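You operate a simulated robot arm through the tools that you are given. There is no shell and no other tool. Be economical: measure what you need, move in short steps, check, and stop when the job is done.

The job below is to be done with a simulated two-armed robot. You get a single attempt, and the scene is never put back.

JOB
Fold the blue cloth in half on the bench and put the white bin in the drawer.
Fine: shut the drawer. Set down upright: narrow white bin.

Only the result counts: the job must be done as asked and must still hold three seconds after the hand-in. Knocking over, shifting, dropping, spilling or breaking anything else fails it. Flat cloth is picked up by pressing the open fingertips on it (5 to 10 N) and closing them slowly along it; thin cloth reads only 2 to 8 mm in the jaws.

ROBOT AND FRAMES
Two 7-joint arms with two-finger grippers on one trunk, on a base that drives. Base frame: it is fixed to the floor where the robot stands at the start and does not move with it; the origin is under the middle of the robot, x ahead of it, y to its left, z up. Lengths are in mm, angles in rad, forces in N, time in s.
The left shoulder is at the start at [53, 216, 1220], the right one opposite. With the tool pointing down near the work surface each hand reaches from about 260 to 800 mm from the robot's upright axis, wherever it stands, measured 20 degrees to its own side. Places, roughly: drawer under the drain rack [600, 300, 800]; inside of the drawer under the drain rack [700, 300, 700]; top of the bench by the sink [700, -500, 900]. Payload 3.18 kg a hand.
The TCP of each hand is the grasp point between the finger pads, 30 mm short of the fingertips. In the tool frame z runs along the fingers and y along their closing line. Largest opening 144 mm; the body of the gripper starts 103 mm behind the TCP.
Orientation is that of the tool frame in the base frame, as [roll, pitch, yaw] about the fixed x, y, z axes, in that order (R = Rz(yaw) Ry(pitch) Rx(roll)). With the fingers straight down and closing along the base's y, the tool's x points along the base's -x, its y along +y and its z along -z.

CONTROLS
- The arms move only by the tool jog_arm. It takes "left_motion", "right_motion" or both (then of equal length, played together; a hand with none holds still); each is text: rows parted by semicolons, each of 7 numbers parted by spaces: the shift along the tool's x, y, z in units of 200 mm (1.0 is 200 mm), then the turn, a rotation vector about the tool's x, y, z in units of 180 degrees (1.0 is 180 degrees), then the finger opening in mm, from 0 to 144. In form: tx ty tz rx ry rz fingers; .... A call has 1 to 20 rows; each row is the pose to reach, as a shift and turn from the pose commanded when the call began, along the tool's axes at that moment. A call with a number of a shift or a turn outside -1 to 1 is refused whole. A row lasts 0.2 s, in which the tool goes at most 50 mm and 0.15 rad; a call with a longer step from one row to the next is refused whole, and so is a gripper value outside its range. A pose out of reach is approached as far as the arm can. The call stops where the force on the tool passes 40 N (or 10 N more than at its start, if that is more) or the arm is blocked; 0.2 s more then pass. Each finger halts on what it meets, pressing with about 20 N; the grip force reading is that of the motor and also rises with nothing between the fingers. The clock runs only during rows and for 0.2 s after the last one: add rows that repeat a pose to give the fingers time. It gives the time, the measured TCP pose, the force on the tool (base axes), the opening and the grip force at its end, in the units of the frame above (readings bear some noise), with the torque about the TCP (base axes, N m) and any sound that the robot's microphone picked up.
- Cameras (640 x 400 px; columns grow to the right, rows downward): "scene" is now at [117, 10.1, 1381.2]; the picture's right is [0.13, -0.99, 0.00], its down [-0.82, -0.11, -0.57] and it looks along [0.56, 0.07, -0.82] (base axes); focal length 214 px, centre (320, 200). "left" rides on the left gripper at [76, -16, -143] in its tool frame; the picture's right is [0.21, 0.98, 0.00], its down [-0.84, 0.18, -0.51] and it looks along [-0.50, 0.11, 0.86] (tool axes); focal length 218 px, centre (320, 200). "right" rides on the right gripper at [76, 16, -143] in its tool frame; the picture's right is [-0.21, 0.98, 0.00], its down [-0.84, -0.18, -0.51] and it looks along [-0.50, -0.11, 0.86] (tool axes); focal length 218 px, centre (320, 200).
- camera(camera): a new picture of that camera. The clock stands still meanwhile.
- slide_trunk(by): slides the trunk up (or, below 0, down) by that many mm; the arms and the scene camera ride with it, the base frame stays. It gives what a move gives, with no picture.
- roll_base(legs): drives the robot by 1 to 6 legs, each [ahead, left, turn to the left] in mm, mm and rad, along the robot's own axes; the way and the turn of a leg run together, so that a leg with both is an arc; at most 1500 mm and 3.142 rad a leg. The arms and the cameras ride along, it lands a little off, and it stops where it bumps. It gives what a move gives.
- aim_head(pan, tilt): turns the head with the scene camera to pan (to the left, within 1.396 rad either way) and tilt (down, from -0.506 to 1.204), counted from straight ahead of the robot. It gives what a move gives.
- pixel_to_xyz(camera, pixels): for up to 12 pixels [column, row] of the newest picture of that camera ("zoom" is the newest enlarged one), the place [x, y, z] in the base frame of the surface seen there, good to about 2 mm. The clock stands still meanwhile.
- close_up(camera, box): a new picture of the part [left, top, right, bottom] of that camera's present view, enlarged. The clock stands still meanwhile.
- finish_job(): hands the job in; it is judged then, once.

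Work in short steps. Measure before you move; look again where a grasp or a placing could have gone wrong, and mend it. You have 80 turns and 78 pictures in all, those below and enlarged ones among them. Open the grippers and draw the arms clear of the work before you hand the job in, unless the task says otherwise; then end with one line.

The tools are called after "Emit:" as a command line: name --argument value ..., lists and objects as JSON in quotes. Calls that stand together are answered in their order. jog_arm: Moves the arms, as the interface text tells. Its arguments: {"type":"object","properties":{"left_motion":{"type":"string"},"right_motion":{"type":"string"}},"required":[]} The other tools are called the same way: slide_trunk (by) slides the trunk up or down; roll_base (legs) drives the base; aim_head (pan, tilt) turns the head that bears the scene camera; camera (camera) takes a picture; pixel_to_xyz (camera, pixels) gives the place of the surface under pixels of a picture; close_up (camera, box) takes an enlarged picture of a part of a camera's view; finish_job () hands the job in.

At the start:

```text
time_s: 0.0
left_tcp_pos: [372.2, 191.0, 1191.4]
left_tool_rot: [-3.141, 0.003, -3.139]
left_wrist_force: [0.2, 0.4, -0.4]
left_ft_torque: [-0.02, 0.03, -0.01]
left_gripper_width: 144.1
left_gripper_force: 0.0
right_tcp_pos: [365.3, -205.1, 1140.7]
right_tool_rot: [3.141, 0.001, 3.141]
right_wrist_force: [0.1, -0.9, 0.4]
right_ft_torque: [0.0, 0.0, 0.03]
right_gripper_width: 144.0
right_gripper_force: 0.2
trunk travel left (down, up): [-300.0, 69.0]
robot x, y, heading: [-0.6, -0.0, -0.004]
head pan, tilt: [0.129, 0.965]
```

scene: 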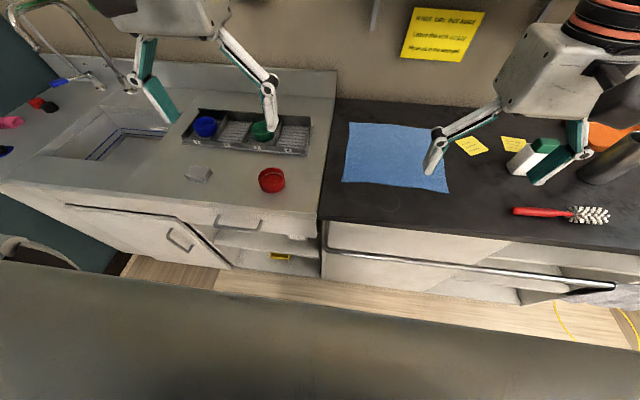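
right: 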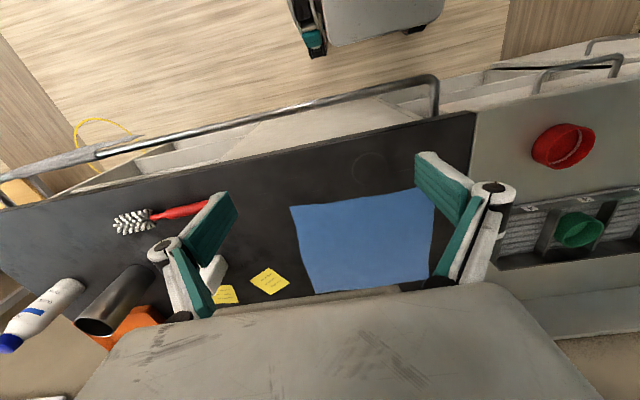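
left: 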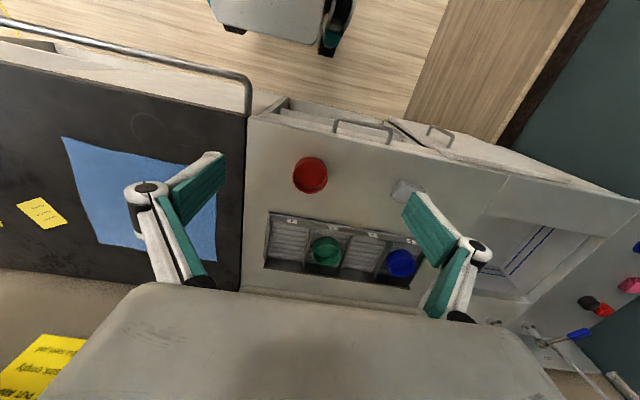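

The scene shows the cloth near (395,155), a drain rack near (250,130) and a drawer front near (235,222). I need to read the notes and find the white bin, so I take enlarged pictures first.

Emit:
close_up --camera "scene" --box '[380, 0, 640, 240]'

Emit:
close_up --camera "scene" --box '[120, 90, 340, 290]'

Emit:
pixel_to_xyz --camera "scene" --pixels '[[349, 123], [342, 182], [449, 193], [430, 130], [272, 180], [198, 173], [525, 160], [560, 213], [240, 222], [280, 256], [320, 215], [610, 170]]'

```text
1.67 times, centred on (510, 120) of scene
```

zoom: 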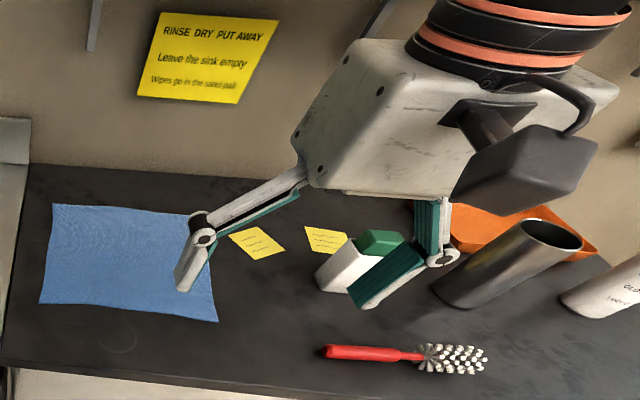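

```text
2.00 times, centred on (230, 190) of scene
```

zoom: 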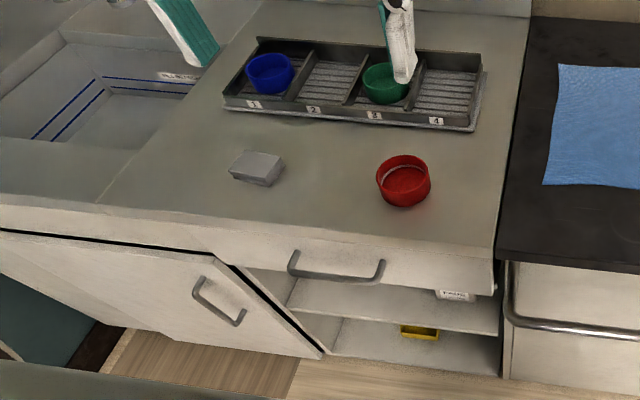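

```text
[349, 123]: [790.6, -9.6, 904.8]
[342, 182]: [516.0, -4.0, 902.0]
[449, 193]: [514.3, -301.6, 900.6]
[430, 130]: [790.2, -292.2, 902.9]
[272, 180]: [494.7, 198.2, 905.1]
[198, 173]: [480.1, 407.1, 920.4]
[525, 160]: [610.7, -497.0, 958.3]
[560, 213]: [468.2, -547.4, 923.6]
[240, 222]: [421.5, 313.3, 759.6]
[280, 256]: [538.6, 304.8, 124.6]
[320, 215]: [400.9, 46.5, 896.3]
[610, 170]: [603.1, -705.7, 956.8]
```

A labelled white thing sits on the shelf below the drawer (zoom (455,295)). I tilt the head up and down to see the surroundings and back off a bit to see the shelf.

Emit:
roll_base --legs '[[-450, 0, 0]]'

Emit:
aim_head --pan 0.35 --tilt 0.75

Emit:
slide_trunk --by -300

Emit:
camera --camera "scene"

```text
time_s: 2.8
left_tcp_pos: [-87.4, 192.8, 1192.0]
left_tool_rot: [-3.14, 0.002, -3.136]
left_wrist_force: [-0.2, 1.3, 0.2]
left_ft_torque: [-0.01, -0.02, 0.01]
left_gripper_width: 144.0
left_gripper_force: 0.1
right_tcp_pos: [-93.1, -204.7, 1141.0]
right_tool_rot: [3.14, -0.001, -3.138]
right_wrist_force: [0.1, -0.4, -0.1]
right_ft_torque: [-0.04, -0.02, 0.0]
right_gripper_width: 144.2
right_gripper_force: 0.1
trunk travel left (down, up): [-300.0, 69.0]
robot x, y, heading: [-461.4, -0.3, 0.004]
head pan, tilt: [0.129, 0.965]
```

```text
time_s: 3.5
left_tcp_pos: [-87.2, 191.0, 1192.2]
left_tool_rot: [-3.139, 0.003, -3.137]
left_wrist_force: [0.0, -0.2, -0.2]
left_ft_torque: [0.02, -0.02, -0.01]
left_gripper_width: 144.1
left_gripper_force: 0.0
right_tcp_pos: [-92.6, -205.2, 1141.0]
right_tool_rot: [3.141, 0.001, -3.14]
right_wrist_force: [0.6, 1.2, -0.1]
right_ft_torque: [-0.02, 0.03, -0.01]
right_gripper_width: 143.9
right_gripper_force: 0.0
trunk travel left (down, up): [-300.0, 69.0]
robot x, y, heading: [-461.7, -1.2, 0.002]
head pan, tilt: [0.351, 0.75]
```

```text
time_s: 6.5
left_tcp_pos: [-88.8, 191.9, 892.3]
left_tool_rot: [-3.141, 0.007, -3.141]
left_wrist_force: [-0.5, 0.5, 0.3]
left_ft_torque: [0.02, 0.0, -0.02]
left_gripper_width: 144.0
left_gripper_force: 0.0
right_tcp_pos: [-82.7, -204.0, 801.7]
right_tool_rot: [3.14, -0.219, -3.138]
right_wrist_force: [-0.3, 1.0, 0.1]
right_ft_torque: [-0.02, 0.0, -0.02]
right_gripper_width: 144.0
right_gripper_force: 0.0
trunk travel left (down, up): [0.0, 369.0]
robot x, y, heading: [-460.1, -1.8, 0.003]
head pan, tilt: [0.351, 0.75]
```

```text
72 pictures are left
```

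scene: 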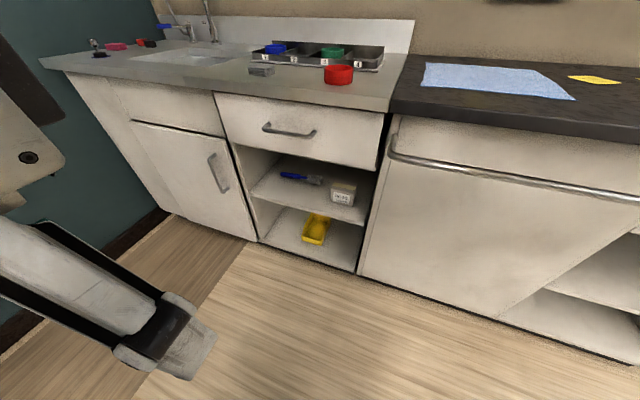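

The bin with a label is on the middle shelf at (342,193); handle at (289,130). I zoom and measure.

Emit:
close_up --camera "scene" --box '[210, 80, 400, 280]'

Emit:
pixel_to_xyz --camera "scene" --pixels '[[342, 197], [342, 186], [263, 127], [289, 135], [315, 132], [240, 145], [378, 170], [375, 180], [350, 218], [315, 245], [217, 95], [385, 112]]'

```text
2.00 times, centred on (305, 180) of scene
```

zoom: 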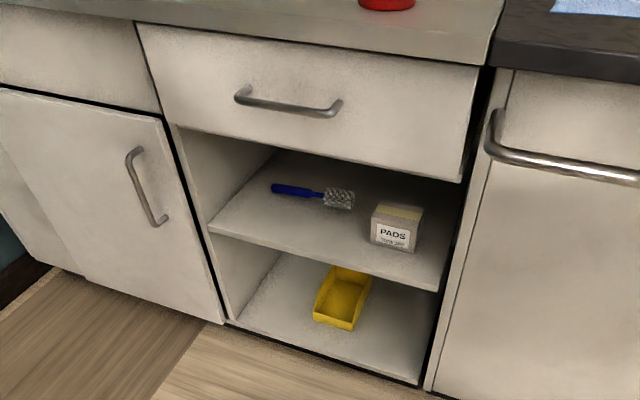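

```text
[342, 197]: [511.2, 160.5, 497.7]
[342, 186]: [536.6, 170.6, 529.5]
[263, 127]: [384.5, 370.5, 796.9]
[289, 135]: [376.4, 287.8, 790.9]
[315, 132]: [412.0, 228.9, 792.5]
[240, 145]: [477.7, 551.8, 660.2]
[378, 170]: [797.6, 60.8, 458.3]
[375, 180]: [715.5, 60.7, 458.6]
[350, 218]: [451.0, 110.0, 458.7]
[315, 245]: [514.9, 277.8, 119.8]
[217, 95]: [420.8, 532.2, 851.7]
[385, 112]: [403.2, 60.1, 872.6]
```

The shelf holds a PADS box, a brush and a yellow bin — no white bin. I search the right side for it.

Emit:
aim_head --pan -0.6 --tilt 0.6

Emit:
camera --camera "scene"

Emit:
slide_trunk --by 369

Emit:
camera --camera "scene"

```text
time_s: 7.7
left_tcp_pos: [-86.6, 192.3, 891.7]
left_tool_rot: [-3.14, 0.001, -3.136]
left_wrist_force: [0.5, 0.8, -0.1]
left_ft_torque: [0.0, -0.01, 0.0]
left_gripper_width: 144.3
left_gripper_force: 0.0
right_tcp_pos: [-81.0, -204.6, 799.9]
right_tool_rot: [3.141, -0.221, -3.138]
right_wrist_force: [-0.7, 0.2, 0.1]
right_ft_torque: [-0.02, 0.01, 0.03]
right_gripper_width: 144.0
right_gripper_force: 0.0
trunk travel left (down, up): [0.0, 369.0]
robot x, y, heading: [-461.2, -2.4, 0.002]
head pan, tilt: [-0.6, 0.6]
```

```text
70 pictures are left
```

scene: 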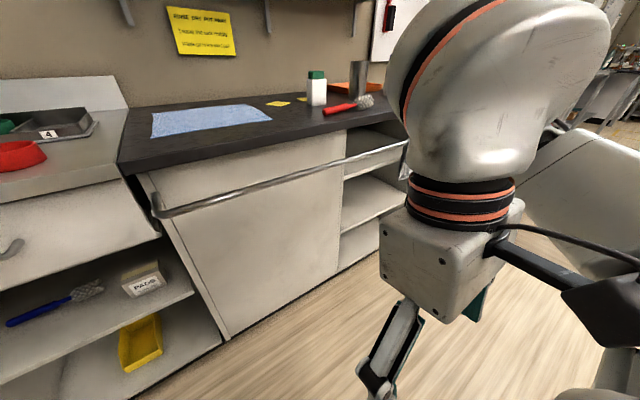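

```text
time_s: 11.3
left_tcp_pos: [-87.4, 189.3, 1262.1]
left_tool_rot: [-3.139, 0.004, -3.136]
left_wrist_force: [0.5, 0.4, -0.5]
left_ft_torque: [0.02, 0.0, 0.03]
left_gripper_width: 144.1
left_gripper_force: 0.0
right_tcp_pos: [-81.7, -203.7, 1169.2]
right_tool_rot: [-3.141, -0.22, -3.139]
right_wrist_force: [0.1, 0.1, -0.4]
right_ft_torque: [-0.03, -0.01, 0.01]
right_gripper_width: 143.9
right_gripper_force: 0.1
trunk travel left (down, up): [-369.0, 0.0]
robot x, y, heading: [-457.2, -0.2, 0.006]
head pan, tilt: [-0.6, 0.6]
```

```text
69 pictures are left
```

scene: 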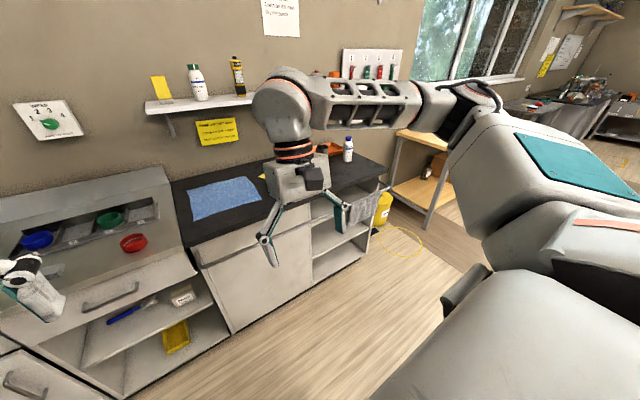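

No white bin yet. I look left and then at the right-hand far side, and zoom on the shelf/table there.

Emit:
close_up --camera "scene" --box '[320, 80, 640, 280]'

Emit:
aim_head --pan 0.9 --tilt 0.6

Emit:
camera --camera "scene"

Emit:
aim_head --pan -1.39 --tilt 0.6

Emit:
camera --camera "scene"

```text
2.00 times, centred on (480, 180) of scene
```

zoom: 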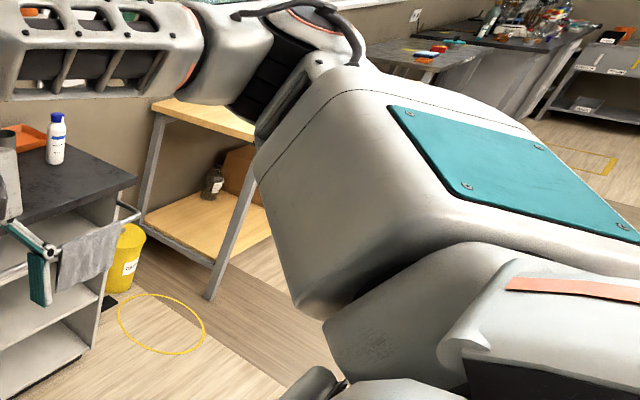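

```text
time_s: 12.9
left_tcp_pos: [-85.9, 192.5, 1261.8]
left_tool_rot: [-3.139, 0.002, -3.135]
left_wrist_force: [-0.2, 0.3, 0.0]
left_ft_torque: [0.03, 0.02, 0.02]
left_gripper_width: 143.9
left_gripper_force: 0.1
right_tcp_pos: [-82.0, -205.0, 1170.0]
right_tool_rot: [-3.141, -0.219, -3.138]
right_wrist_force: [0.6, -0.3, -0.8]
right_ft_torque: [0.02, 0.0, -0.05]
right_gripper_width: 144.1
right_gripper_force: 0.1
trunk travel left (down, up): [-369.0, 0.0]
robot x, y, heading: [-460.3, -0.3, 0.002]
head pan, tilt: [0.901, 0.6]
```

```text
67 pictures are left
```

scene: 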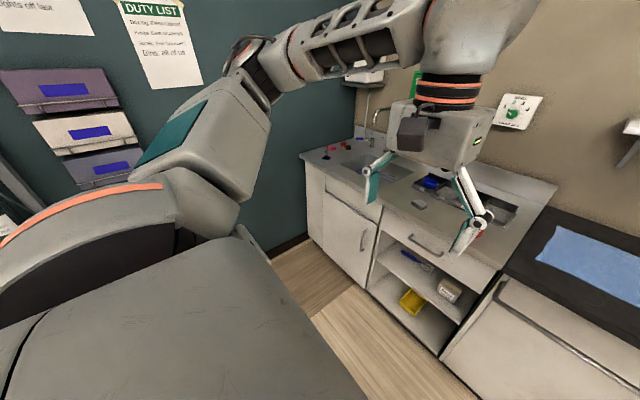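

```text
time_s: 15.1
left_tcp_pos: [-86.6, 190.9, 1260.3]
left_tool_rot: [-3.141, 0.003, -3.136]
left_wrist_force: [-0.1, 0.1, 0.9]
left_ft_torque: [0.01, -0.01, 0.04]
left_gripper_width: 144.2
left_gripper_force: 0.0
right_tcp_pos: [-82.0, -203.9, 1169.4]
right_tool_rot: [-3.141, -0.22, -3.139]
right_wrist_force: [0.4, -0.8, 0.2]
right_ft_torque: [-0.01, 0.02, 0.01]
right_gripper_width: 144.0
right_gripper_force: 0.0
trunk travel left (down, up): [-369.0, 0.0]
robot x, y, heading: [-456.5, -2.0, 0.009]
head pan, tilt: [-1.389, 0.6]
```

```text
66 pictures are left
```

scene: 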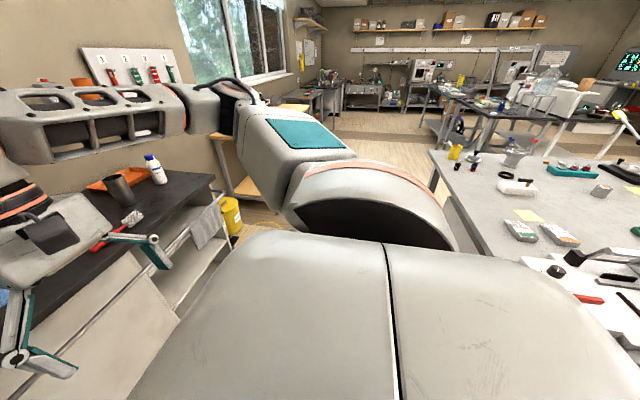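

Not found yet. I turn the robot to look at the benches behind.

Emit:
close_up --camera "scene" --box '[430, 120, 640, 340]'

Emit:
pixel_to_xyz --camera "scene" --pixels '[[445, 170], [515, 255], [600, 190], [228, 215], [190, 300], [400, 200]]'

Emit:
roll_base --legs '[[0, 0, -1.0]]'

Emit:
camera --camera "scene"

```text
1.82 times, centred on (535, 230) of scene
```

zoom: 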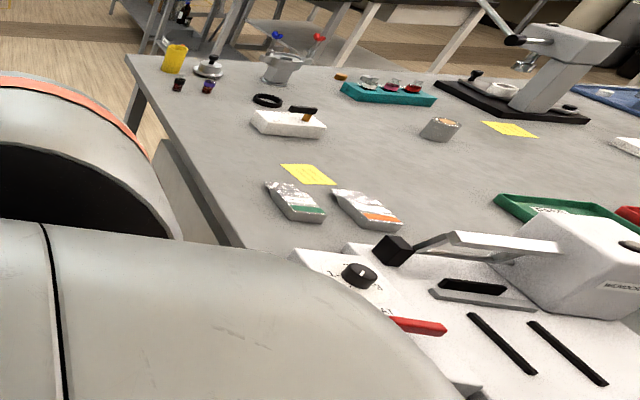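

```text
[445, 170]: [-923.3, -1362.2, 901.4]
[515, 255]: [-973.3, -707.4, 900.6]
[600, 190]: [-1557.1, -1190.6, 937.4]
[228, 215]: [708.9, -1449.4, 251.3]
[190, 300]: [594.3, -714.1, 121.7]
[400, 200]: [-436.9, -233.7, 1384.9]
```

```text
time_s: 18.0
left_tcp_pos: [-92.8, -205.3, 1260.8]
left_tool_rot: [-3.139, 0.002, 2.162]
left_wrist_force: [0.5, 0.4, 1.2]
left_ft_torque: [-0.02, 0.0, -0.02]
left_gripper_width: 144.1
left_gripper_force: 0.1
right_tcp_pos: [-419.0, -428.6, 1170.9]
right_tool_rot: [-3.141, -0.221, 2.162]
right_wrist_force: [0.8, 0.5, -0.3]
right_ft_torque: [0.0, 0.03, 0.02]
right_gripper_width: 144.0
right_gripper_force: 0.1
trunk travel left (down, up): [-369.0, 0.0]
robot x, y, heading: [-460.0, -4.2, -0.987]
head pan, tilt: [-1.389, 0.6]
```

```text
64 pictures are left
```

scene: 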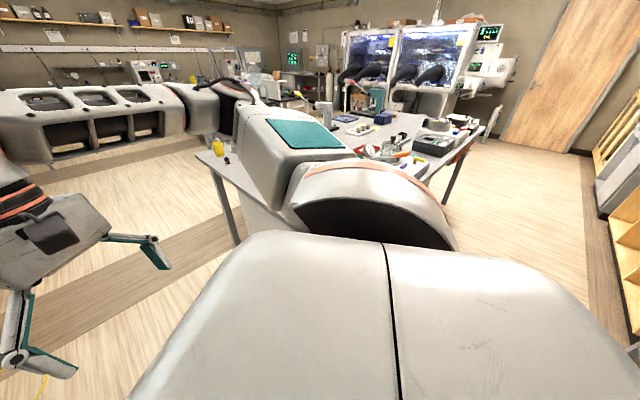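

The other benches hold nothing like it. I turn back and inspect the white object with the green top on the bench and the right cabinet's shelves.

Emit:
roll_base --legs '[[0, 0, 0.987]]'

Emit:
roll_base --legs '[[0, -500, 0]]'

Emit:
aim_head --pan 0.0 --tilt 0.7

Emit:
camera --camera "scene"

```text
time_s: 20.9
left_tcp_pos: [-86.5, 190.8, 1260.3]
left_tool_rot: [-3.14, 0.001, 3.14]
left_wrist_force: [0.1, 0.3, 0.6]
left_ft_torque: [-0.02, 0.02, 0.04]
left_gripper_width: 144.0
left_gripper_force: 0.1
right_tcp_pos: [-82.7, -205.3, 1168.7]
right_tool_rot: [-3.141, -0.22, 3.14]
right_wrist_force: [0.2, -0.2, -0.8]
right_ft_torque: [0.0, 0.02, -0.01]
right_gripper_width: 143.7
right_gripper_force: 0.0
trunk travel left (down, up): [-369.0, 0.0]
robot x, y, heading: [-457.4, -2.6, -0.003]
head pan, tilt: [-1.389, 0.6]
```

```text
time_s: 25.8
left_tcp_pos: [-84.9, -310.0, 1260.8]
left_tool_rot: [-3.141, 0.001, -3.134]
left_wrist_force: [-0.3, -0.7, 0.3]
left_ft_torque: [-0.02, 0.02, 0.0]
left_gripper_width: 144.0
left_gripper_force: 0.0
right_tcp_pos: [-79.0, -705.9, 1168.6]
right_tool_rot: [-3.14, -0.22, -3.134]
right_wrist_force: [-0.6, 0.2, 0.6]
right_ft_torque: [0.01, 0.01, -0.02]
right_gripper_width: 143.9
right_gripper_force: 0.0
trunk travel left (down, up): [-369.0, 0.0]
robot x, y, heading: [-459.1, -504.9, 0.014]
head pan, tilt: [-1.389, 0.6]
```

```text
time_s: 27.3
left_tcp_pos: [-85.5, -309.7, 1260.3]
left_tool_rot: [-3.14, 0.001, -3.132]
left_wrist_force: [-0.1, -0.2, 0.1]
left_ft_torque: [0.01, 0.0, 0.02]
left_gripper_width: 144.2
left_gripper_force: 0.1
right_tcp_pos: [-79.2, -706.6, 1170.1]
right_tool_rot: [3.14, -0.221, -3.134]
right_wrist_force: [-0.5, -1.1, 0.7]
right_ft_torque: [-0.04, 0.01, 0.01]
right_gripper_width: 143.7
right_gripper_force: 0.1
trunk travel left (down, up): [-369.0, 0.0]
robot x, y, heading: [-456.3, -507.9, 0.01]
head pan, tilt: [0.0, 0.7]
```

```text
63 pictures are left
```

scene: 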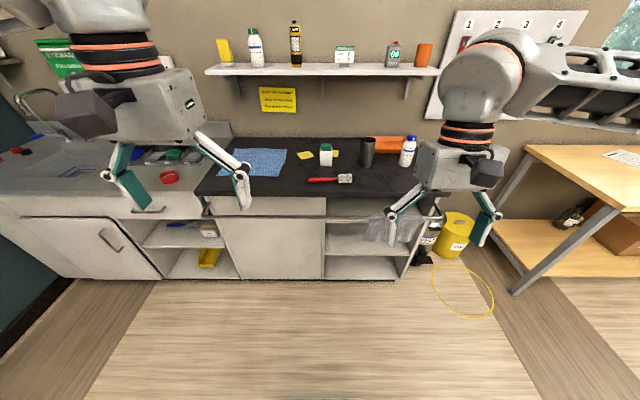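

Emit:
close_up --camera "scene" --box '[280, 125, 440, 200]'

Emit:
close_up --camera "scene" --box '[200, 20, 440, 120]'

Emit:
close_up --camera "scene" --box '[310, 180, 510, 300]'

```text
4.00 times, centred on (360, 162) of scene
```

zoom: 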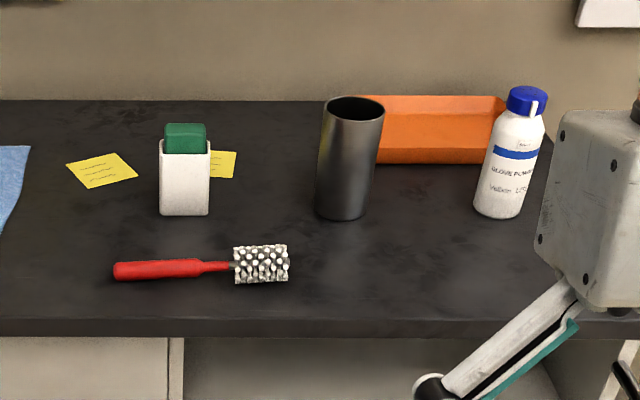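

```text
2.67 times, centred on (320, 70) of scene
```

zoom: 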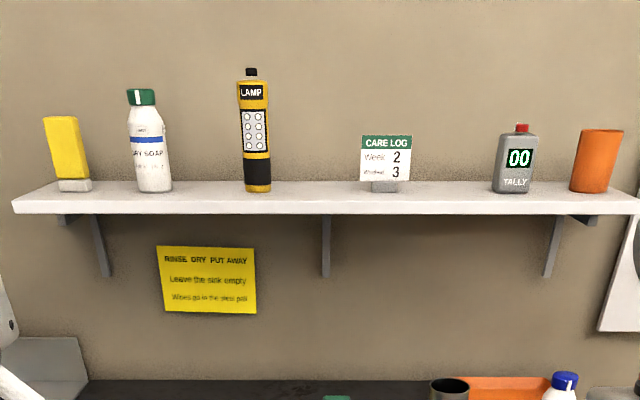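

```text
3.20 times, centred on (410, 240) of scene
```

zoom: 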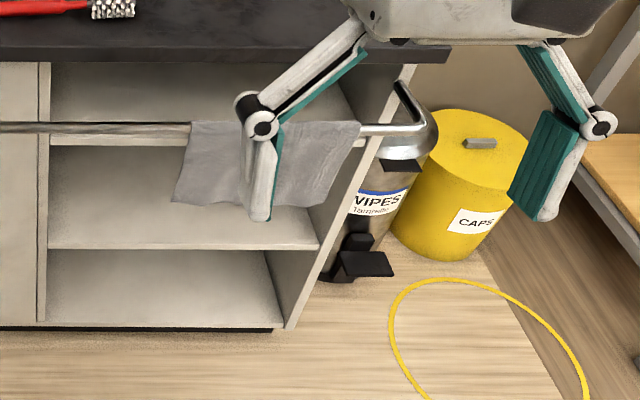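

The white open box with a green sponge in it, zoom (185,175), is the narrow white bin. I measure it closely.

Emit:
close_up --camera "scene" --box '[300, 135, 350, 175]'

Emit:
pixel_to_xyz --camera "scene" --pixels '[[326, 160], [326, 150], [321, 163], [331, 163], [326, 146], [322, 155], [331, 155], [310, 181], [340, 179], [367, 155], [367, 140], [326, 176]]'

```text
10.00 times, centred on (325, 155) of scene
```

zoom: 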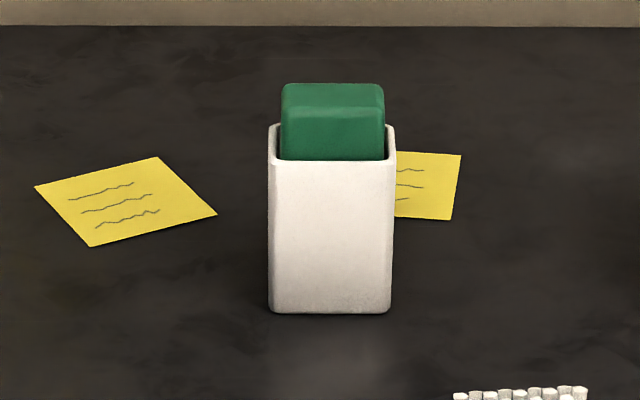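

```text
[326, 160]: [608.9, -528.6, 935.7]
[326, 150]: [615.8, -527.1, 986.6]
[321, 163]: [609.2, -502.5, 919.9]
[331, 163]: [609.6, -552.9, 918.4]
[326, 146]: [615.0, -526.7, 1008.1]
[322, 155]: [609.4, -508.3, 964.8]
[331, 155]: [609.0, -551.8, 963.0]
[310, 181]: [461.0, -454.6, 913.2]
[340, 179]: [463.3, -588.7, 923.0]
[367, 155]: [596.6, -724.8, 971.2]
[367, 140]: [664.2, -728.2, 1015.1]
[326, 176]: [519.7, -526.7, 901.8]
```

The bin is about 60 mm wide (y −498…−557), front face x≈609, top ≈985, the sponge up to about 1010. First the cloth: I drive to be centred in front of it (x≈60, y≈−152), and straighten the right tool.

Emit:
roll_base --legs '[[0, 356, -0.01], [516, 0, 0]]'

Emit:
slide_trunk --by -69

Emit:
jog_arm --right_motion "0 0 0 0 -0.035 0 144; 0 0 0 0 -0.07 0 144"

Emit:
aim_head --pan 0.0 --tilt 0.9

Emit:
camera --camera "scene"

```text
time_s: 33.6
left_tcp_pos: [427.8, 44.5, 1261.2]
left_tool_rot: [-3.14, 0.0, -3.14]
left_wrist_force: [-0.5, -0.4, -0.5]
left_ft_torque: [0.01, 0.01, -0.01]
left_gripper_width: 143.9
left_gripper_force: 0.0
right_tcp_pos: [431.4, -351.1, 1168.2]
right_tool_rot: [-3.141, -0.219, 3.14]
right_wrist_force: [0.4, 0.0, 0.5]
right_ft_torque: [0.02, 0.01, -0.01]
right_gripper_width: 143.8
right_gripper_force: 0.1
trunk travel left (down, up): [-369.0, 0.0]
robot x, y, heading: [54.3, -148.1, -0.002]
head pan, tilt: [0.0, 0.7]
```

```text
time_s: 34.7
left_tcp_pos: [428.5, 43.9, 1193.3]
left_tool_rot: [-3.139, 0.002, -3.141]
left_wrist_force: [-0.1, 0.4, 0.0]
left_ft_torque: [-0.01, 0.03, 0.04]
left_gripper_width: 144.0
left_gripper_force: 0.0
right_tcp_pos: [430.7, -351.1, 1100.7]
right_tool_rot: [-3.14, -0.219, -3.141]
right_wrist_force: [-1.0, 0.3, -0.3]
right_ft_torque: [0.03, -0.02, 0.02]
right_gripper_width: 144.2
right_gripper_force: 0.1
trunk travel left (down, up): [-300.0, 69.0]
robot x, y, heading: [55.2, -148.0, -0.002]
head pan, tilt: [0.0, 0.7]
```

```text
time_s: 35.3
left_tcp_pos: [427.0, 45.6, 1192.5]
left_tool_rot: [-3.14, 0.001, -3.14]
left_wrist_force: [0.7, -0.4, -0.2]
left_ft_torque: [-0.01, 0.01, -0.02]
left_gripper_width: 144.2
left_gripper_force: 0.1
right_tcp_pos: [432.4, -352.0, 1100.4]
right_tool_rot: [-3.141, 0.001, 3.142]
right_wrist_force: [0.3, 0.2, 0.0]
right_ft_torque: [0.04, 0.0, 0.03]
right_gripper_width: 143.9
right_gripper_force: 0.0
trunk travel left (down, up): [-300.0, 69.0]
robot x, y, heading: [57.4, -150.4, 0.003]
head pan, tilt: [0.0, 0.7]
```

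```text
time_s: 36.0
left_tcp_pos: [426.6, 44.6, 1191.1]
left_tool_rot: [-3.14, 0.001, -3.139]
left_wrist_force: [0.6, 0.1, -0.8]
left_ft_torque: [-0.01, 0.02, -0.01]
left_gripper_width: 144.0
left_gripper_force: 0.0
right_tcp_pos: [431.3, -350.4, 1101.0]
right_tool_rot: [3.141, 0.001, -3.141]
right_wrist_force: [0.5, -0.5, 0.7]
right_ft_torque: [0.0, 0.02, 0.02]
right_gripper_width: 144.0
right_gripper_force: 0.0
trunk travel left (down, up): [-300.0, 69.0]
robot x, y, heading: [56.5, -145.0, 0.001]
head pan, tilt: [0.0, 0.901]
```

```text
58 pictures are left
```

scene: 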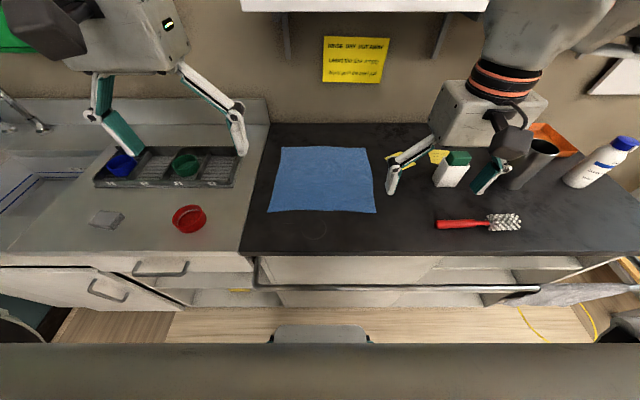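

Cloth fully visible, corners at about (282,147),(268,211),(376,212),(366,148). I measure them and surrounding heights.

Emit:
pixel_to_xyz --camera "scene" --pixels '[[283, 148], [269, 210], [375, 211], [365, 149], [320, 211], [320, 150], [285, 200], [360, 200], [320, 220], [320, 132]]'

Emit:
close_up --camera "scene" --box '[250, 130, 400, 225]'

```text
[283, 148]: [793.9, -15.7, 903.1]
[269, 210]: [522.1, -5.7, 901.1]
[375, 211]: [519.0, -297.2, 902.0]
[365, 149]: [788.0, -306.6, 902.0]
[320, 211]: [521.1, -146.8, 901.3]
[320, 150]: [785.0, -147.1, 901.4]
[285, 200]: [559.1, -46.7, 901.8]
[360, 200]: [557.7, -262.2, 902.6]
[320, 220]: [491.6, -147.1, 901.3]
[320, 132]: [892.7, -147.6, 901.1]
```

```text
4.21 times, centred on (325, 178) of scene
```

zoom: 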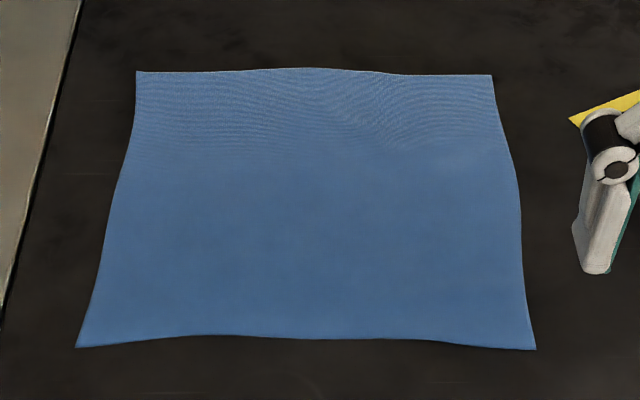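

I bring both hands above the two near corners (x≈530, y≈−38 and −265) with fingers at 40 mm.

Emit:
jog_arm --left_motion "-0.074 -0.059 0.136 0 0 0 130; -0.147 -0.118 0.273 0 0 0 110; -0.22 -0.177 0.41 0 0 0 90; -0.294 -0.236 0.546 0 0 0 70; -0.368 -0.295 0.682 0 0 0 50; -0.441 -0.354 0.819 0 0 0 40; -0.515 -0.413 0.955 0 0 0 40; -0.515 -0.413 0.955 0 0 0 40" --right_motion "-0.071 0.061 0.072 0 0 0 130; -0.141 0.123 0.144 0 0 0 110; -0.212 0.184 0.216 0 0 0 90; -0.283 0.246 0.288 0 0 0 70; -0.354 0.307 0.36 0 0 0 50; -0.424 0.369 0.433 0 0 0 40; -0.495 0.43 0.505 0 0 0 40; -0.495 0.43 0.505 0 0 0 40"

Emit:
camera --camera "scene"

```text
time_s: 37.8
left_tcp_pos: [530.4, -36.8, 1001.4]
left_tool_rot: [-3.14, 0.002, -3.141]
left_wrist_force: [-0.7, -1.1, -0.4]
left_ft_torque: [0.01, -0.01, -0.01]
left_gripper_width: 39.7
left_gripper_force: 0.1
right_tcp_pos: [531.7, -264.7, 999.5]
right_tool_rot: [3.141, -0.001, 3.141]
right_wrist_force: [-0.9, -0.5, 0.6]
right_ft_torque: [0.02, -0.03, -0.04]
right_gripper_width: 40.1
right_gripper_force: 0.1
trunk travel left (down, up): [-300.0, 69.0]
robot x, y, heading: [51.2, -148.4, 0.004]
head pan, tilt: [0.0, 0.901]
```

```text
56 pictures are left
```

scene: 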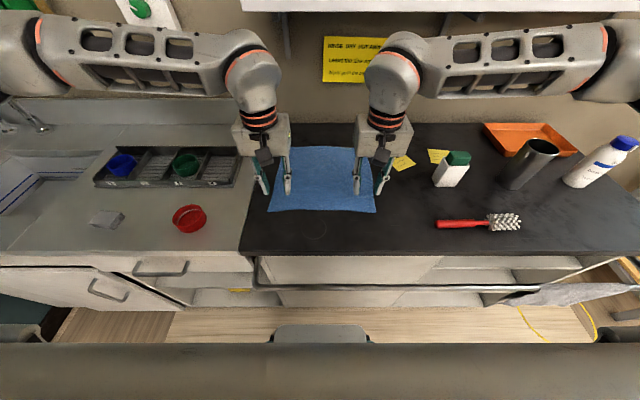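

Both are above the corners. I descend to just over the cloth, TCP ≈934.

Emit:
jog_arm --left_motion "0 0 0.12 0 0 0 40; 0 0 0.24 0 0 0 40; 0 0 0.31 0 0 0 40; 0 0 0.335 0 0 0 40" --right_motion "0 0 0.12 0 0 0 40; 0 0 0.24 0 0 0 40; 0 0 0.31 0 0 0 40; 0 0 0.335 0 0 0 40"

Emit:
jog_arm --left_motion "0 0 0.005 0 0 0 40; 0 0 0.01 0 0 0 40" --right_motion "0 0 0.005 0 0 0 40; 0 0 0.01 0 0 0 40"

```text
time_s: 38.8
left_tcp_pos: [531.5, -37.5, 934.1]
left_tool_rot: [-3.139, 0.002, -3.14]
left_wrist_force: [0.6, 0.0, 0.0]
left_ft_torque: [-0.04, 0.0, 0.0]
left_gripper_width: 40.4
left_gripper_force: 0.0
right_tcp_pos: [530.3, -264.2, 932.4]
right_tool_rot: [3.141, 0.001, 3.141]
right_wrist_force: [0.7, -0.7, -0.4]
right_ft_torque: [0.0, -0.01, 0.0]
right_gripper_width: 40.0
right_gripper_force: 0.0
trunk travel left (down, up): [-300.0, 69.0]
robot x, y, heading: [53.6, -150.0, -0.005]
head pan, tilt: [0.0, 0.901]
```

```text
time_s: 39.4
left_tcp_pos: [531.1, -37.5, 933.4]
left_tool_rot: [-3.14, 0.001, -3.14]
left_wrist_force: [-0.3, -0.7, 0.4]
left_ft_torque: [-0.04, 0.0, 0.01]
left_gripper_width: 40.1
left_gripper_force: 0.1
right_tcp_pos: [531.5, -265.3, 931.0]
right_tool_rot: [-3.141, 0.002, -3.141]
right_wrist_force: [0.5, -0.8, 9.8]
right_ft_torque: [-0.1, -0.05, 0.04]
right_gripper_width: 40.0
right_gripper_force: 0.2
trunk travel left (down, up): [-300.0, 69.0]
robot x, y, heading: [54.9, -147.0, -0.001]
head pan, tilt: [0.0, 0.901]
```

The right hand presses 9.8 N; the left needs a bit more.

Emit:
jog_arm --left_motion "0 0 0.004 0 0 0 40; 0 0 0.007 0 0 0 40" --right_motion "0 0 -0.0005 0 0 0 40; 0 0 -0.001 0 0 0 40"

```text
time_s: 40.0
left_tcp_pos: [530.5, -37.3, 930.6]
left_tool_rot: [-3.139, 0.002, -3.14]
left_wrist_force: [0.2, 1.4, 3.8]
left_ft_torque: [0.06, 0.02, -0.01]
left_gripper_width: 40.2
left_gripper_force: 0.0
right_tcp_pos: [530.4, -263.9, 931.1]
right_tool_rot: [3.141, 0.001, 3.14]
right_wrist_force: [2.3, 1.1, 10.0]
right_ft_torque: [-0.08, -0.03, 0.03]
right_gripper_width: 39.7
right_gripper_force: 0.1
trunk travel left (down, up): [-300.0, 69.0]
robot x, y, heading: [57.6, -145.9, -0.01]
head pan, tilt: [0.0, 0.901]
```

I trim both and close the fingers slowly along the cloth.

Emit:
jog_arm --left_motion "0 0 0.002 0 0 0 40; 0 0 0.002 0 0 0 37; 0 0 0.002 0 0 0 34; 0 0 0.002 0 0 0 31; 0 0 0.002 0 0 0 28; 0 0 0.002 0 0 0 25; 0 0 0.002 0 0 0 22; 0 0 0.002 0 0 0 19; 0 0 0.002 0 0 0 16; 0 0 0.002 0 0 0 13; 0 0 0.002 0 0 0 10; 0 0 0.002 0 0 0 7; 0 0 0.002 0 0 0 4; 0 0 0.002 0 0 0 2; 0 0 0.002 0 0 0 0; 0 0 0.002 0 0 0 0; 0 0 0.002 0 0 0 0" --right_motion "0 0 -0.001 0 0 0 40; 0 0 -0.001 0 0 0 37; 0 0 -0.001 0 0 0 34; 0 0 -0.001 0 0 0 31; 0 0 -0.001 0 0 0 28; 0 0 -0.001 0 0 0 25; 0 0 -0.001 0 0 0 22; 0 0 -0.001 0 0 0 19; 0 0 -0.001 0 0 0 16; 0 0 -0.001 0 0 0 13; 0 0 -0.001 0 0 0 10; 0 0 -0.001 0 0 0 7; 0 0 -0.001 0 0 0 4; 0 0 -0.001 0 0 0 2; 0 0 -0.001 0 0 0 0; 0 0 -0.001 0 0 0 0; 0 0 -0.001 0 0 0 0"

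Emit:
close_up --camera "scene" --box '[250, 130, 400, 225]'

```text
time_s: 43.6
left_tcp_pos: [531.7, -37.7, 930.6]
left_tool_rot: [-3.14, 0.002, -3.14]
left_wrist_force: [0.2, 0.9, 0.4]
left_ft_torque: [0.03, 0.04, 0.02]
left_gripper_width: 0.1
left_gripper_force: 20.0
right_tcp_pos: [530.8, -265.2, 930.3]
right_tool_rot: [3.14, 0.0, -3.14]
right_wrist_force: [0.1, -0.7, 1.9]
right_ft_torque: [-0.01, 0.0, 0.03]
right_gripper_width: 1.6
right_gripper_force: 20.4
trunk travel left (down, up): [-300.0, 69.0]
robot x, y, heading: [53.3, -146.1, 0.003]
head pan, tilt: [0.0, 0.901]
```

```text
4.21 times, centred on (325, 178) of scene
```

zoom: 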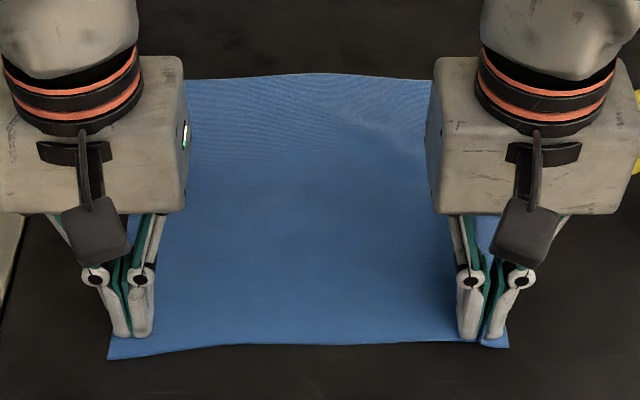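

The left closed on nothing (0.1 mm), the right reads 1.6 mm, doubtful. I lift the right a little to test, and open the left to re-press.

Emit:
jog_arm --left_motion "0 0 -0.02 0 0 0 0; 0 0 -0.02 0 0 0 20; 0 0 -0.02 0 0 0 40; 0 0 -0.02 0 0 0 40; 0 0 -0.02 0 0 0 40" --right_motion "0 0 -0.02 0 0 0 0; 0 0 -0.04 0 0 0 0; 0 0 -0.08 0 0 0 0; 0 0 -0.12 0 0 0 0; 0 0 -0.15 0 0 0 0"

Emit:
close_up --camera "scene" --box '[250, 130, 400, 225]'

```text
time_s: 44.8
left_tcp_pos: [531.3, -37.7, 934.1]
left_tool_rot: [-3.141, 0.002, -3.139]
left_wrist_force: [1.0, -1.5, -0.5]
left_ft_torque: [-0.02, -0.02, 0.0]
left_gripper_width: 39.9
left_gripper_force: 0.1
right_tcp_pos: [531.2, -263.9, 960.4]
right_tool_rot: [-3.141, 0.0, -3.141]
right_wrist_force: [0.3, 0.8, 0.7]
right_ft_torque: [-0.02, -0.03, 0.0]
right_gripper_width: 3.0
right_gripper_force: 17.3
trunk travel left (down, up): [-300.0, 69.0]
robot x, y, heading: [51.7, -147.8, 0.004]
head pan, tilt: [0.0, 0.901]
```

```text
4.21 times, centred on (325, 178) of scene
```

zoom: 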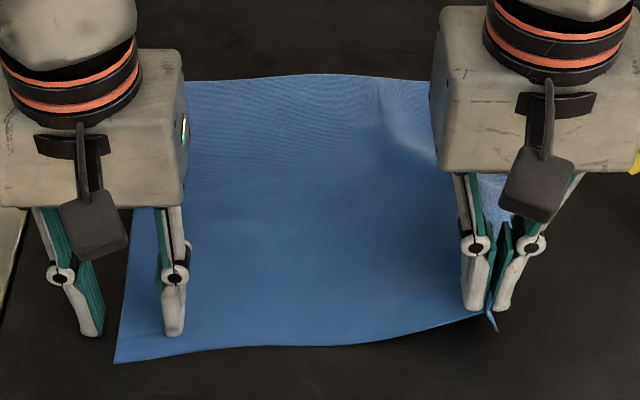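

The right hand holds the corner (3.0 mm). The cloth's left corner has moved to zoom (116,362); I measure it to reposition the left hand.

Emit:
pixel_to_xyz --camera "zoom" --pixels '[[119, 358], [124, 300], [200, 343], [300, 345], [130, 240], [488, 312], [400, 85]]'

```text
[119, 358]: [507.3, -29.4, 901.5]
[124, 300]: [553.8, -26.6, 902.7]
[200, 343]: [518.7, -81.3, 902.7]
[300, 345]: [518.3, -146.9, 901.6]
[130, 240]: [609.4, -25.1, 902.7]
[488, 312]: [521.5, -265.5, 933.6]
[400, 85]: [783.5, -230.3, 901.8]
```

The left edge is at y≈−27; I move the left hand to y≈−62 and press again, lowering the right hand partly for slack.

Emit:
jog_arm --left_motion "0 0 -0.03 0 0 0 40; 0 -0.06 -0.03 0 0 0 40; 0.01 -0.12 -0.03 0 0 0 40; 0.01 -0.12 0 0 0 0 40; 0.01 -0.12 0.015 0 0 0 40; 0.01 -0.12 0.02 0 0 0 40; 0.01 -0.12 0.023 0 0 0 40; 0.01 -0.12 0.023 0 0 0 40" --right_motion "0 0 0.02 0 0 0 0; 0 0 0.04 0 0 0 0; 0 0 0.06 0 0 0 0; 0 0 0.08 0 0 0 0; 0 0 0.1 0 0 0 0; 0 0 0.1 0 0 0 0; 0 0 0.1 0 0 0 0; 0 0 0.1 0 0 0 0"

```text
time_s: 46.6
left_tcp_pos: [529.6, -62.9, 930.9]
left_tool_rot: [-3.14, 0.005, -3.139]
left_wrist_force: [-0.1, 0.6, 13.8]
left_ft_torque: [0.22, 0.04, 0.02]
left_gripper_width: 40.2
left_gripper_force: 0.0
right_tcp_pos: [530.0, -265.9, 940.8]
right_tool_rot: [-3.141, 0.0, -3.142]
right_wrist_force: [-0.7, 0.2, 1.4]
right_ft_torque: [-0.03, -0.04, 0.0]
right_gripper_width: 1.5
right_gripper_force: 17.6
trunk travel left (down, up): [-300.0, 69.0]
robot x, y, heading: [53.7, -145.1, 0.003]
head pan, tilt: [0.0, 0.901]
```

13.8 N is a little too much; I ease off 0.4 mm and close slowly.

Emit:
jog_arm --left_motion "0 0 -0.002 0 0 0 40; 0 0 -0.002 0 0 0 36; 0 0 -0.002 0 0 0 33; 0 0 -0.002 0 0 0 30; 0 0 -0.002 0 0 0 27; 0 0 -0.002 0 0 0 24; 0 0 -0.002 0 0 0 21; 0 0 -0.002 0 0 0 18; 0 0 -0.002 0 0 0 15; 0 0 -0.002 0 0 0 12; 0 0 -0.002 0 0 0 9; 0 0 -0.002 0 0 0 6; 0 0 -0.002 0 0 0 3; 0 0 -0.002 0 0 0 0; 0 0 -0.002 0 0 0 0; 0 0 -0.002 0 0 0 0"

Emit:
jog_arm --left_motion "0 0 -0.02 0 0 0 0; 0 0 -0.05 0 0 0 0; 0 0 -0.08 0 0 0 0"

Emit:
close_up --camera "scene" --box '[250, 130, 400, 225]'

```text
time_s: 50.0
left_tcp_pos: [528.9, -62.0, 930.5]
left_tool_rot: [-3.139, -0.001, -3.14]
left_wrist_force: [-0.3, 0.5, -0.9]
left_ft_torque: [0.02, -0.01, 0.0]
left_gripper_width: 3.8
left_gripper_force: 25.4
right_tcp_pos: [530.2, -264.7, 941.8]
right_tool_rot: [-3.14, -0.001, -3.141]
right_wrist_force: [0.7, 0.2, -0.4]
right_ft_torque: [-0.1, 0.0, -0.02]
right_gripper_width: 1.9
right_gripper_force: 16.6
trunk travel left (down, up): [-300.0, 69.0]
robot x, y, heading: [52.1, -143.9, 0.001]
head pan, tilt: [0.0, 0.901]
```

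```text
time_s: 50.8
left_tcp_pos: [528.7, -63.4, 947.0]
left_tool_rot: [-3.139, 0.002, -3.14]
left_wrist_force: [-0.2, 0.9, -0.3]
left_ft_torque: [0.01, 0.0, 0.02]
left_gripper_width: 4.1
left_gripper_force: 19.6
right_tcp_pos: [529.3, -264.7, 940.3]
right_tool_rot: [-3.141, 0.0, 3.141]
right_wrist_force: [-0.9, -3.2, 0.9]
right_ft_torque: [-0.15, 0.02, 0.01]
right_gripper_width: 1.3
right_gripper_force: 16.5
trunk travel left (down, up): [-300.0, 69.0]
robot x, y, heading: [55.8, -144.6, 0.001]
head pan, tilt: [0.0, 0.901]
```

```text
4.21 times, centred on (325, 178) of scene
```

zoom: 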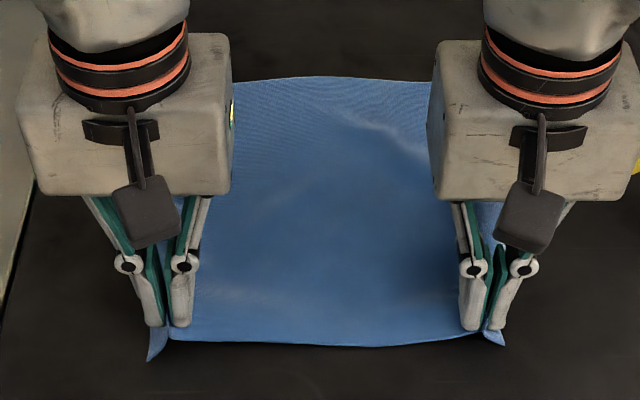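

Both corners are held (4.1 and 1.3 mm). Before the arc I check the wall shelf's position.

Emit:
pixel_to_xyz --camera "scene" --pixels '[[360, 8], [300, 4], [320, 60], [440, 5], [320, 110]]'

```text
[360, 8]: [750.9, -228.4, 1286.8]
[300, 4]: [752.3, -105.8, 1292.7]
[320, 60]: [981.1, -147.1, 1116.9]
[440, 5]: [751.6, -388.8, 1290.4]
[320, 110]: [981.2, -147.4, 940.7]
```

The shelf front is at x≈751, z≈1290: the wrists might reach it at x=774. I measure how high the wrists stand above the TCP.

Emit:
camera --camera "scene"

Emit:
pixel_to_xyz --camera "scene" --pixels '[[265, 140], [265, 115], [265, 95], [265, 70], [265, 50], [250, 35], [250, 45], [400, 50], [400, 70], [400, 35], [200, 40], [450, 40]]'

```text
52 pictures are left
```

scene: 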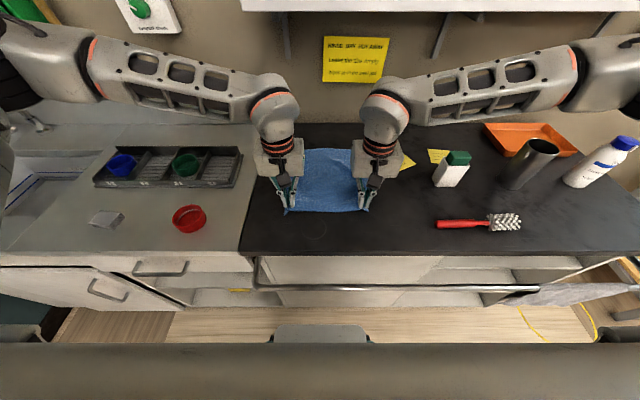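

```text
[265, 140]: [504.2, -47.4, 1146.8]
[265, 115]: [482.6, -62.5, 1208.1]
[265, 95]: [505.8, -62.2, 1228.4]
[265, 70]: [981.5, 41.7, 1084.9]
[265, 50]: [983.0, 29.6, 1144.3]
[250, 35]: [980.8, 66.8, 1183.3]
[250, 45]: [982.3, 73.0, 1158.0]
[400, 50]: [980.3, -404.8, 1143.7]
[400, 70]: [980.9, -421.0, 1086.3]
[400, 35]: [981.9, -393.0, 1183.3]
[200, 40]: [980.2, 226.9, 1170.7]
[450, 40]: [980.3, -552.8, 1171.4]
```

The wrists would come under the shelf, so I fold along an arc while tilting the tools forward (tips ahead), keeping the wrists back. First half of the arc now.

Emit:
jog_arm --left_motion "-0.0025 0 -0.09 0 -0.011 0 0; -0.02 0 -0.1775 0 -0.022 0 0; -0.053 0 -0.26 0 -0.033 0 0; -0.099 0 -0.3365 0 -0.045 0 0; -0.158 0 -0.404 0 -0.056 0 0; -0.227 0 -0.4615 0 -0.067 0 0; -0.306 0 -0.508 0 -0.078 0 0; -0.392 0 -0.541 0 -0.089 0 0; -0.483 0 -0.5605 0 -0.1 0 0; -0.576 0 -0.566 0 -0.111 0 0" --right_motion "-0.0025 0 -0.09 0 -0.011 0 0; -0.02 0 -0.1775 0 -0.022 0 0; -0.053 0 -0.26 0 -0.033 0 0; -0.099 0 -0.3365 0 -0.045 0 0; -0.158 0 -0.404 0 -0.056 0 0; -0.227 0 -0.4615 0 -0.067 0 0; -0.306 0 -0.508 0 -0.078 0 0; -0.392 0 -0.541 0 -0.089 0 0; -0.483 0 -0.5605 0 -0.1 0 0; -0.576 0 -0.566 0 -0.111 0 0"

Emit:
camera --camera "scene"

```text
time_s: 53.0
left_tcp_pos: [645.3, -61.2, 1059.0]
left_tool_rot: [-3.139, 0.352, -3.14]
left_wrist_force: [-0.4, -0.6, 2.5]
left_ft_torque: [-0.11, 0.01, -0.02]
left_gripper_width: 0.7
left_gripper_force: 17.0
right_tcp_pos: [647.3, -264.1, 1053.8]
right_tool_rot: [3.141, 0.349, 3.141]
right_wrist_force: [-0.2, 0.8, 0.3]
right_ft_torque: [0.01, -0.01, 0.02]
right_gripper_width: 1.7
right_gripper_force: 16.6
trunk travel left (down, up): [-300.0, 69.0]
robot x, y, heading: [55.1, -147.2, 0.002]
head pan, tilt: [0.0, 0.901]
```

```text
51 pictures are left
```

scene: 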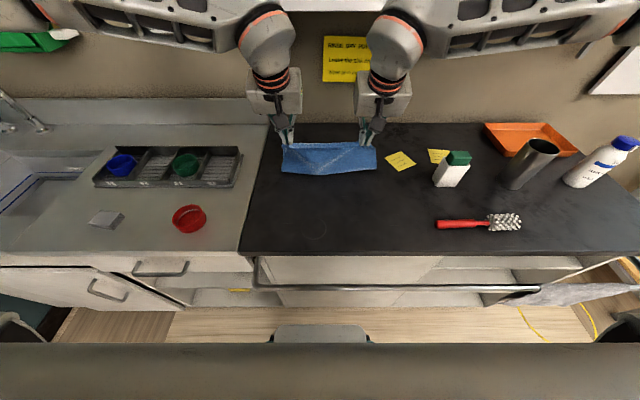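

Both still hold; a closer look at the cloth.

Emit:
close_up --camera "scene" --box '[250, 110, 400, 205]'

Emit:
pixel_to_xyz --camera "zoom" --pixels '[[135, 255], [320, 268], [535, 250], [150, 145], [515, 150], [300, 150], [380, 150]]'

```text
4.21 times, centred on (325, 158) of scene
```

zoom: 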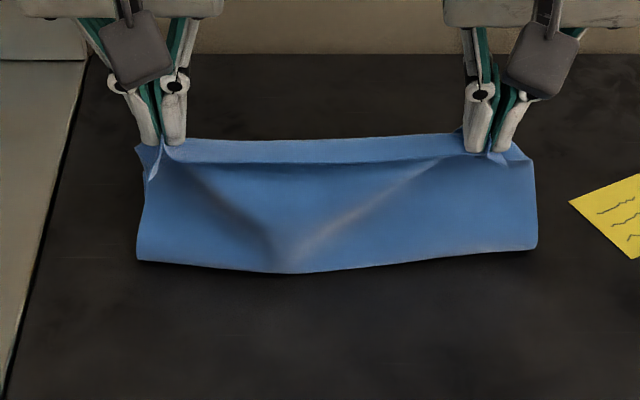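

```text
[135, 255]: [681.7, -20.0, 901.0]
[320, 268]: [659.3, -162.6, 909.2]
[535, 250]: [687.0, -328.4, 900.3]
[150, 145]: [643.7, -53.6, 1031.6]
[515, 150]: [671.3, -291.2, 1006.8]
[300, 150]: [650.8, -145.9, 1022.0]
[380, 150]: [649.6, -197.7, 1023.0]
```

The cloth stands nicely with both corners held. I complete the second half of the arc to the far edge.

Emit:
jog_arm --left_motion "-0.0837 0 0.0418 0 -0.011 0 0; -0.1612 0 0.0962 0 -0.022 0 0; -0.2288 0 0.1618 0 -0.033 0 0; -0.286 0 0.237 0 -0.045 0 0; -0.3302 0 0.3197 0 -0.056 0 0; -0.3611 0 0.4086 0 -0.067 0 0; -0.3774 0 0.5008 0 -0.078 0 0; -0.3785 0 0.5954 0 -0.089 0 0; -0.3648 0 0.6883 0 -0.1 0 0; -0.3355 0 0.7787 0 -0.111 0 0" --right_motion "-0.0846 0 0.0394 0 -0.011 0 0; -0.1631 0 0.091 0 -0.022 0 0; -0.2317 0 0.1538 0 -0.033 0 0; -0.2897 0 0.2266 0 -0.045 0 0; -0.335 0 0.3065 0 -0.056 0 0; -0.3667 0 0.3931 0 -0.067 0 0; -0.3841 0 0.4825 0 -0.078 0 0; -0.3861 0 0.5747 0 -0.089 0 0; -0.3734 0 0.6648 0 -0.1 0 0; -0.3446 0 0.7538 0 -0.111 0 0"

Emit:
close_up --camera "scene" --box '[250, 110, 400, 205]'

```text
time_s: 55.2
left_tcp_pos: [762.3, -61.3, 936.4]
left_tool_rot: [-3.139, 0.699, -3.139]
left_wrist_force: [-0.7, -0.1, 1.5]
left_ft_torque: [0.0, 0.02, 0.01]
left_gripper_width: 2.2
left_gripper_force: 22.1
right_tcp_pos: [760.4, -264.8, 933.6]
right_tool_rot: [-3.142, 0.696, -3.14]
right_wrist_force: [-1.6, 1.2, 1.6]
right_ft_torque: [0.06, -0.03, 0.02]
right_gripper_width: 1.5
right_gripper_force: 18.6
trunk travel left (down, up): [-300.0, 69.0]
robot x, y, heading: [55.1, -149.6, -0.004]
head pan, tilt: [0.0, 0.901]
```

```text
4.21 times, centred on (325, 158) of scene
```

zoom: 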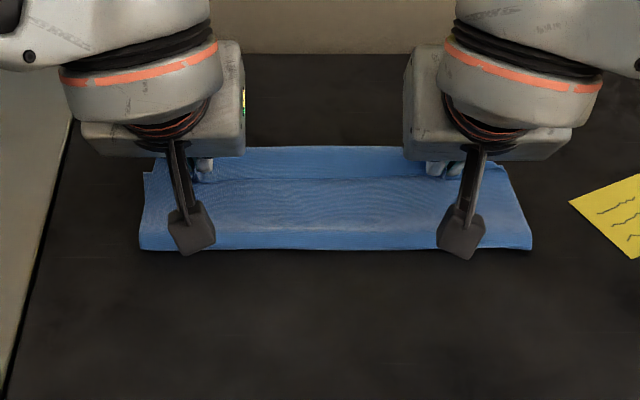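

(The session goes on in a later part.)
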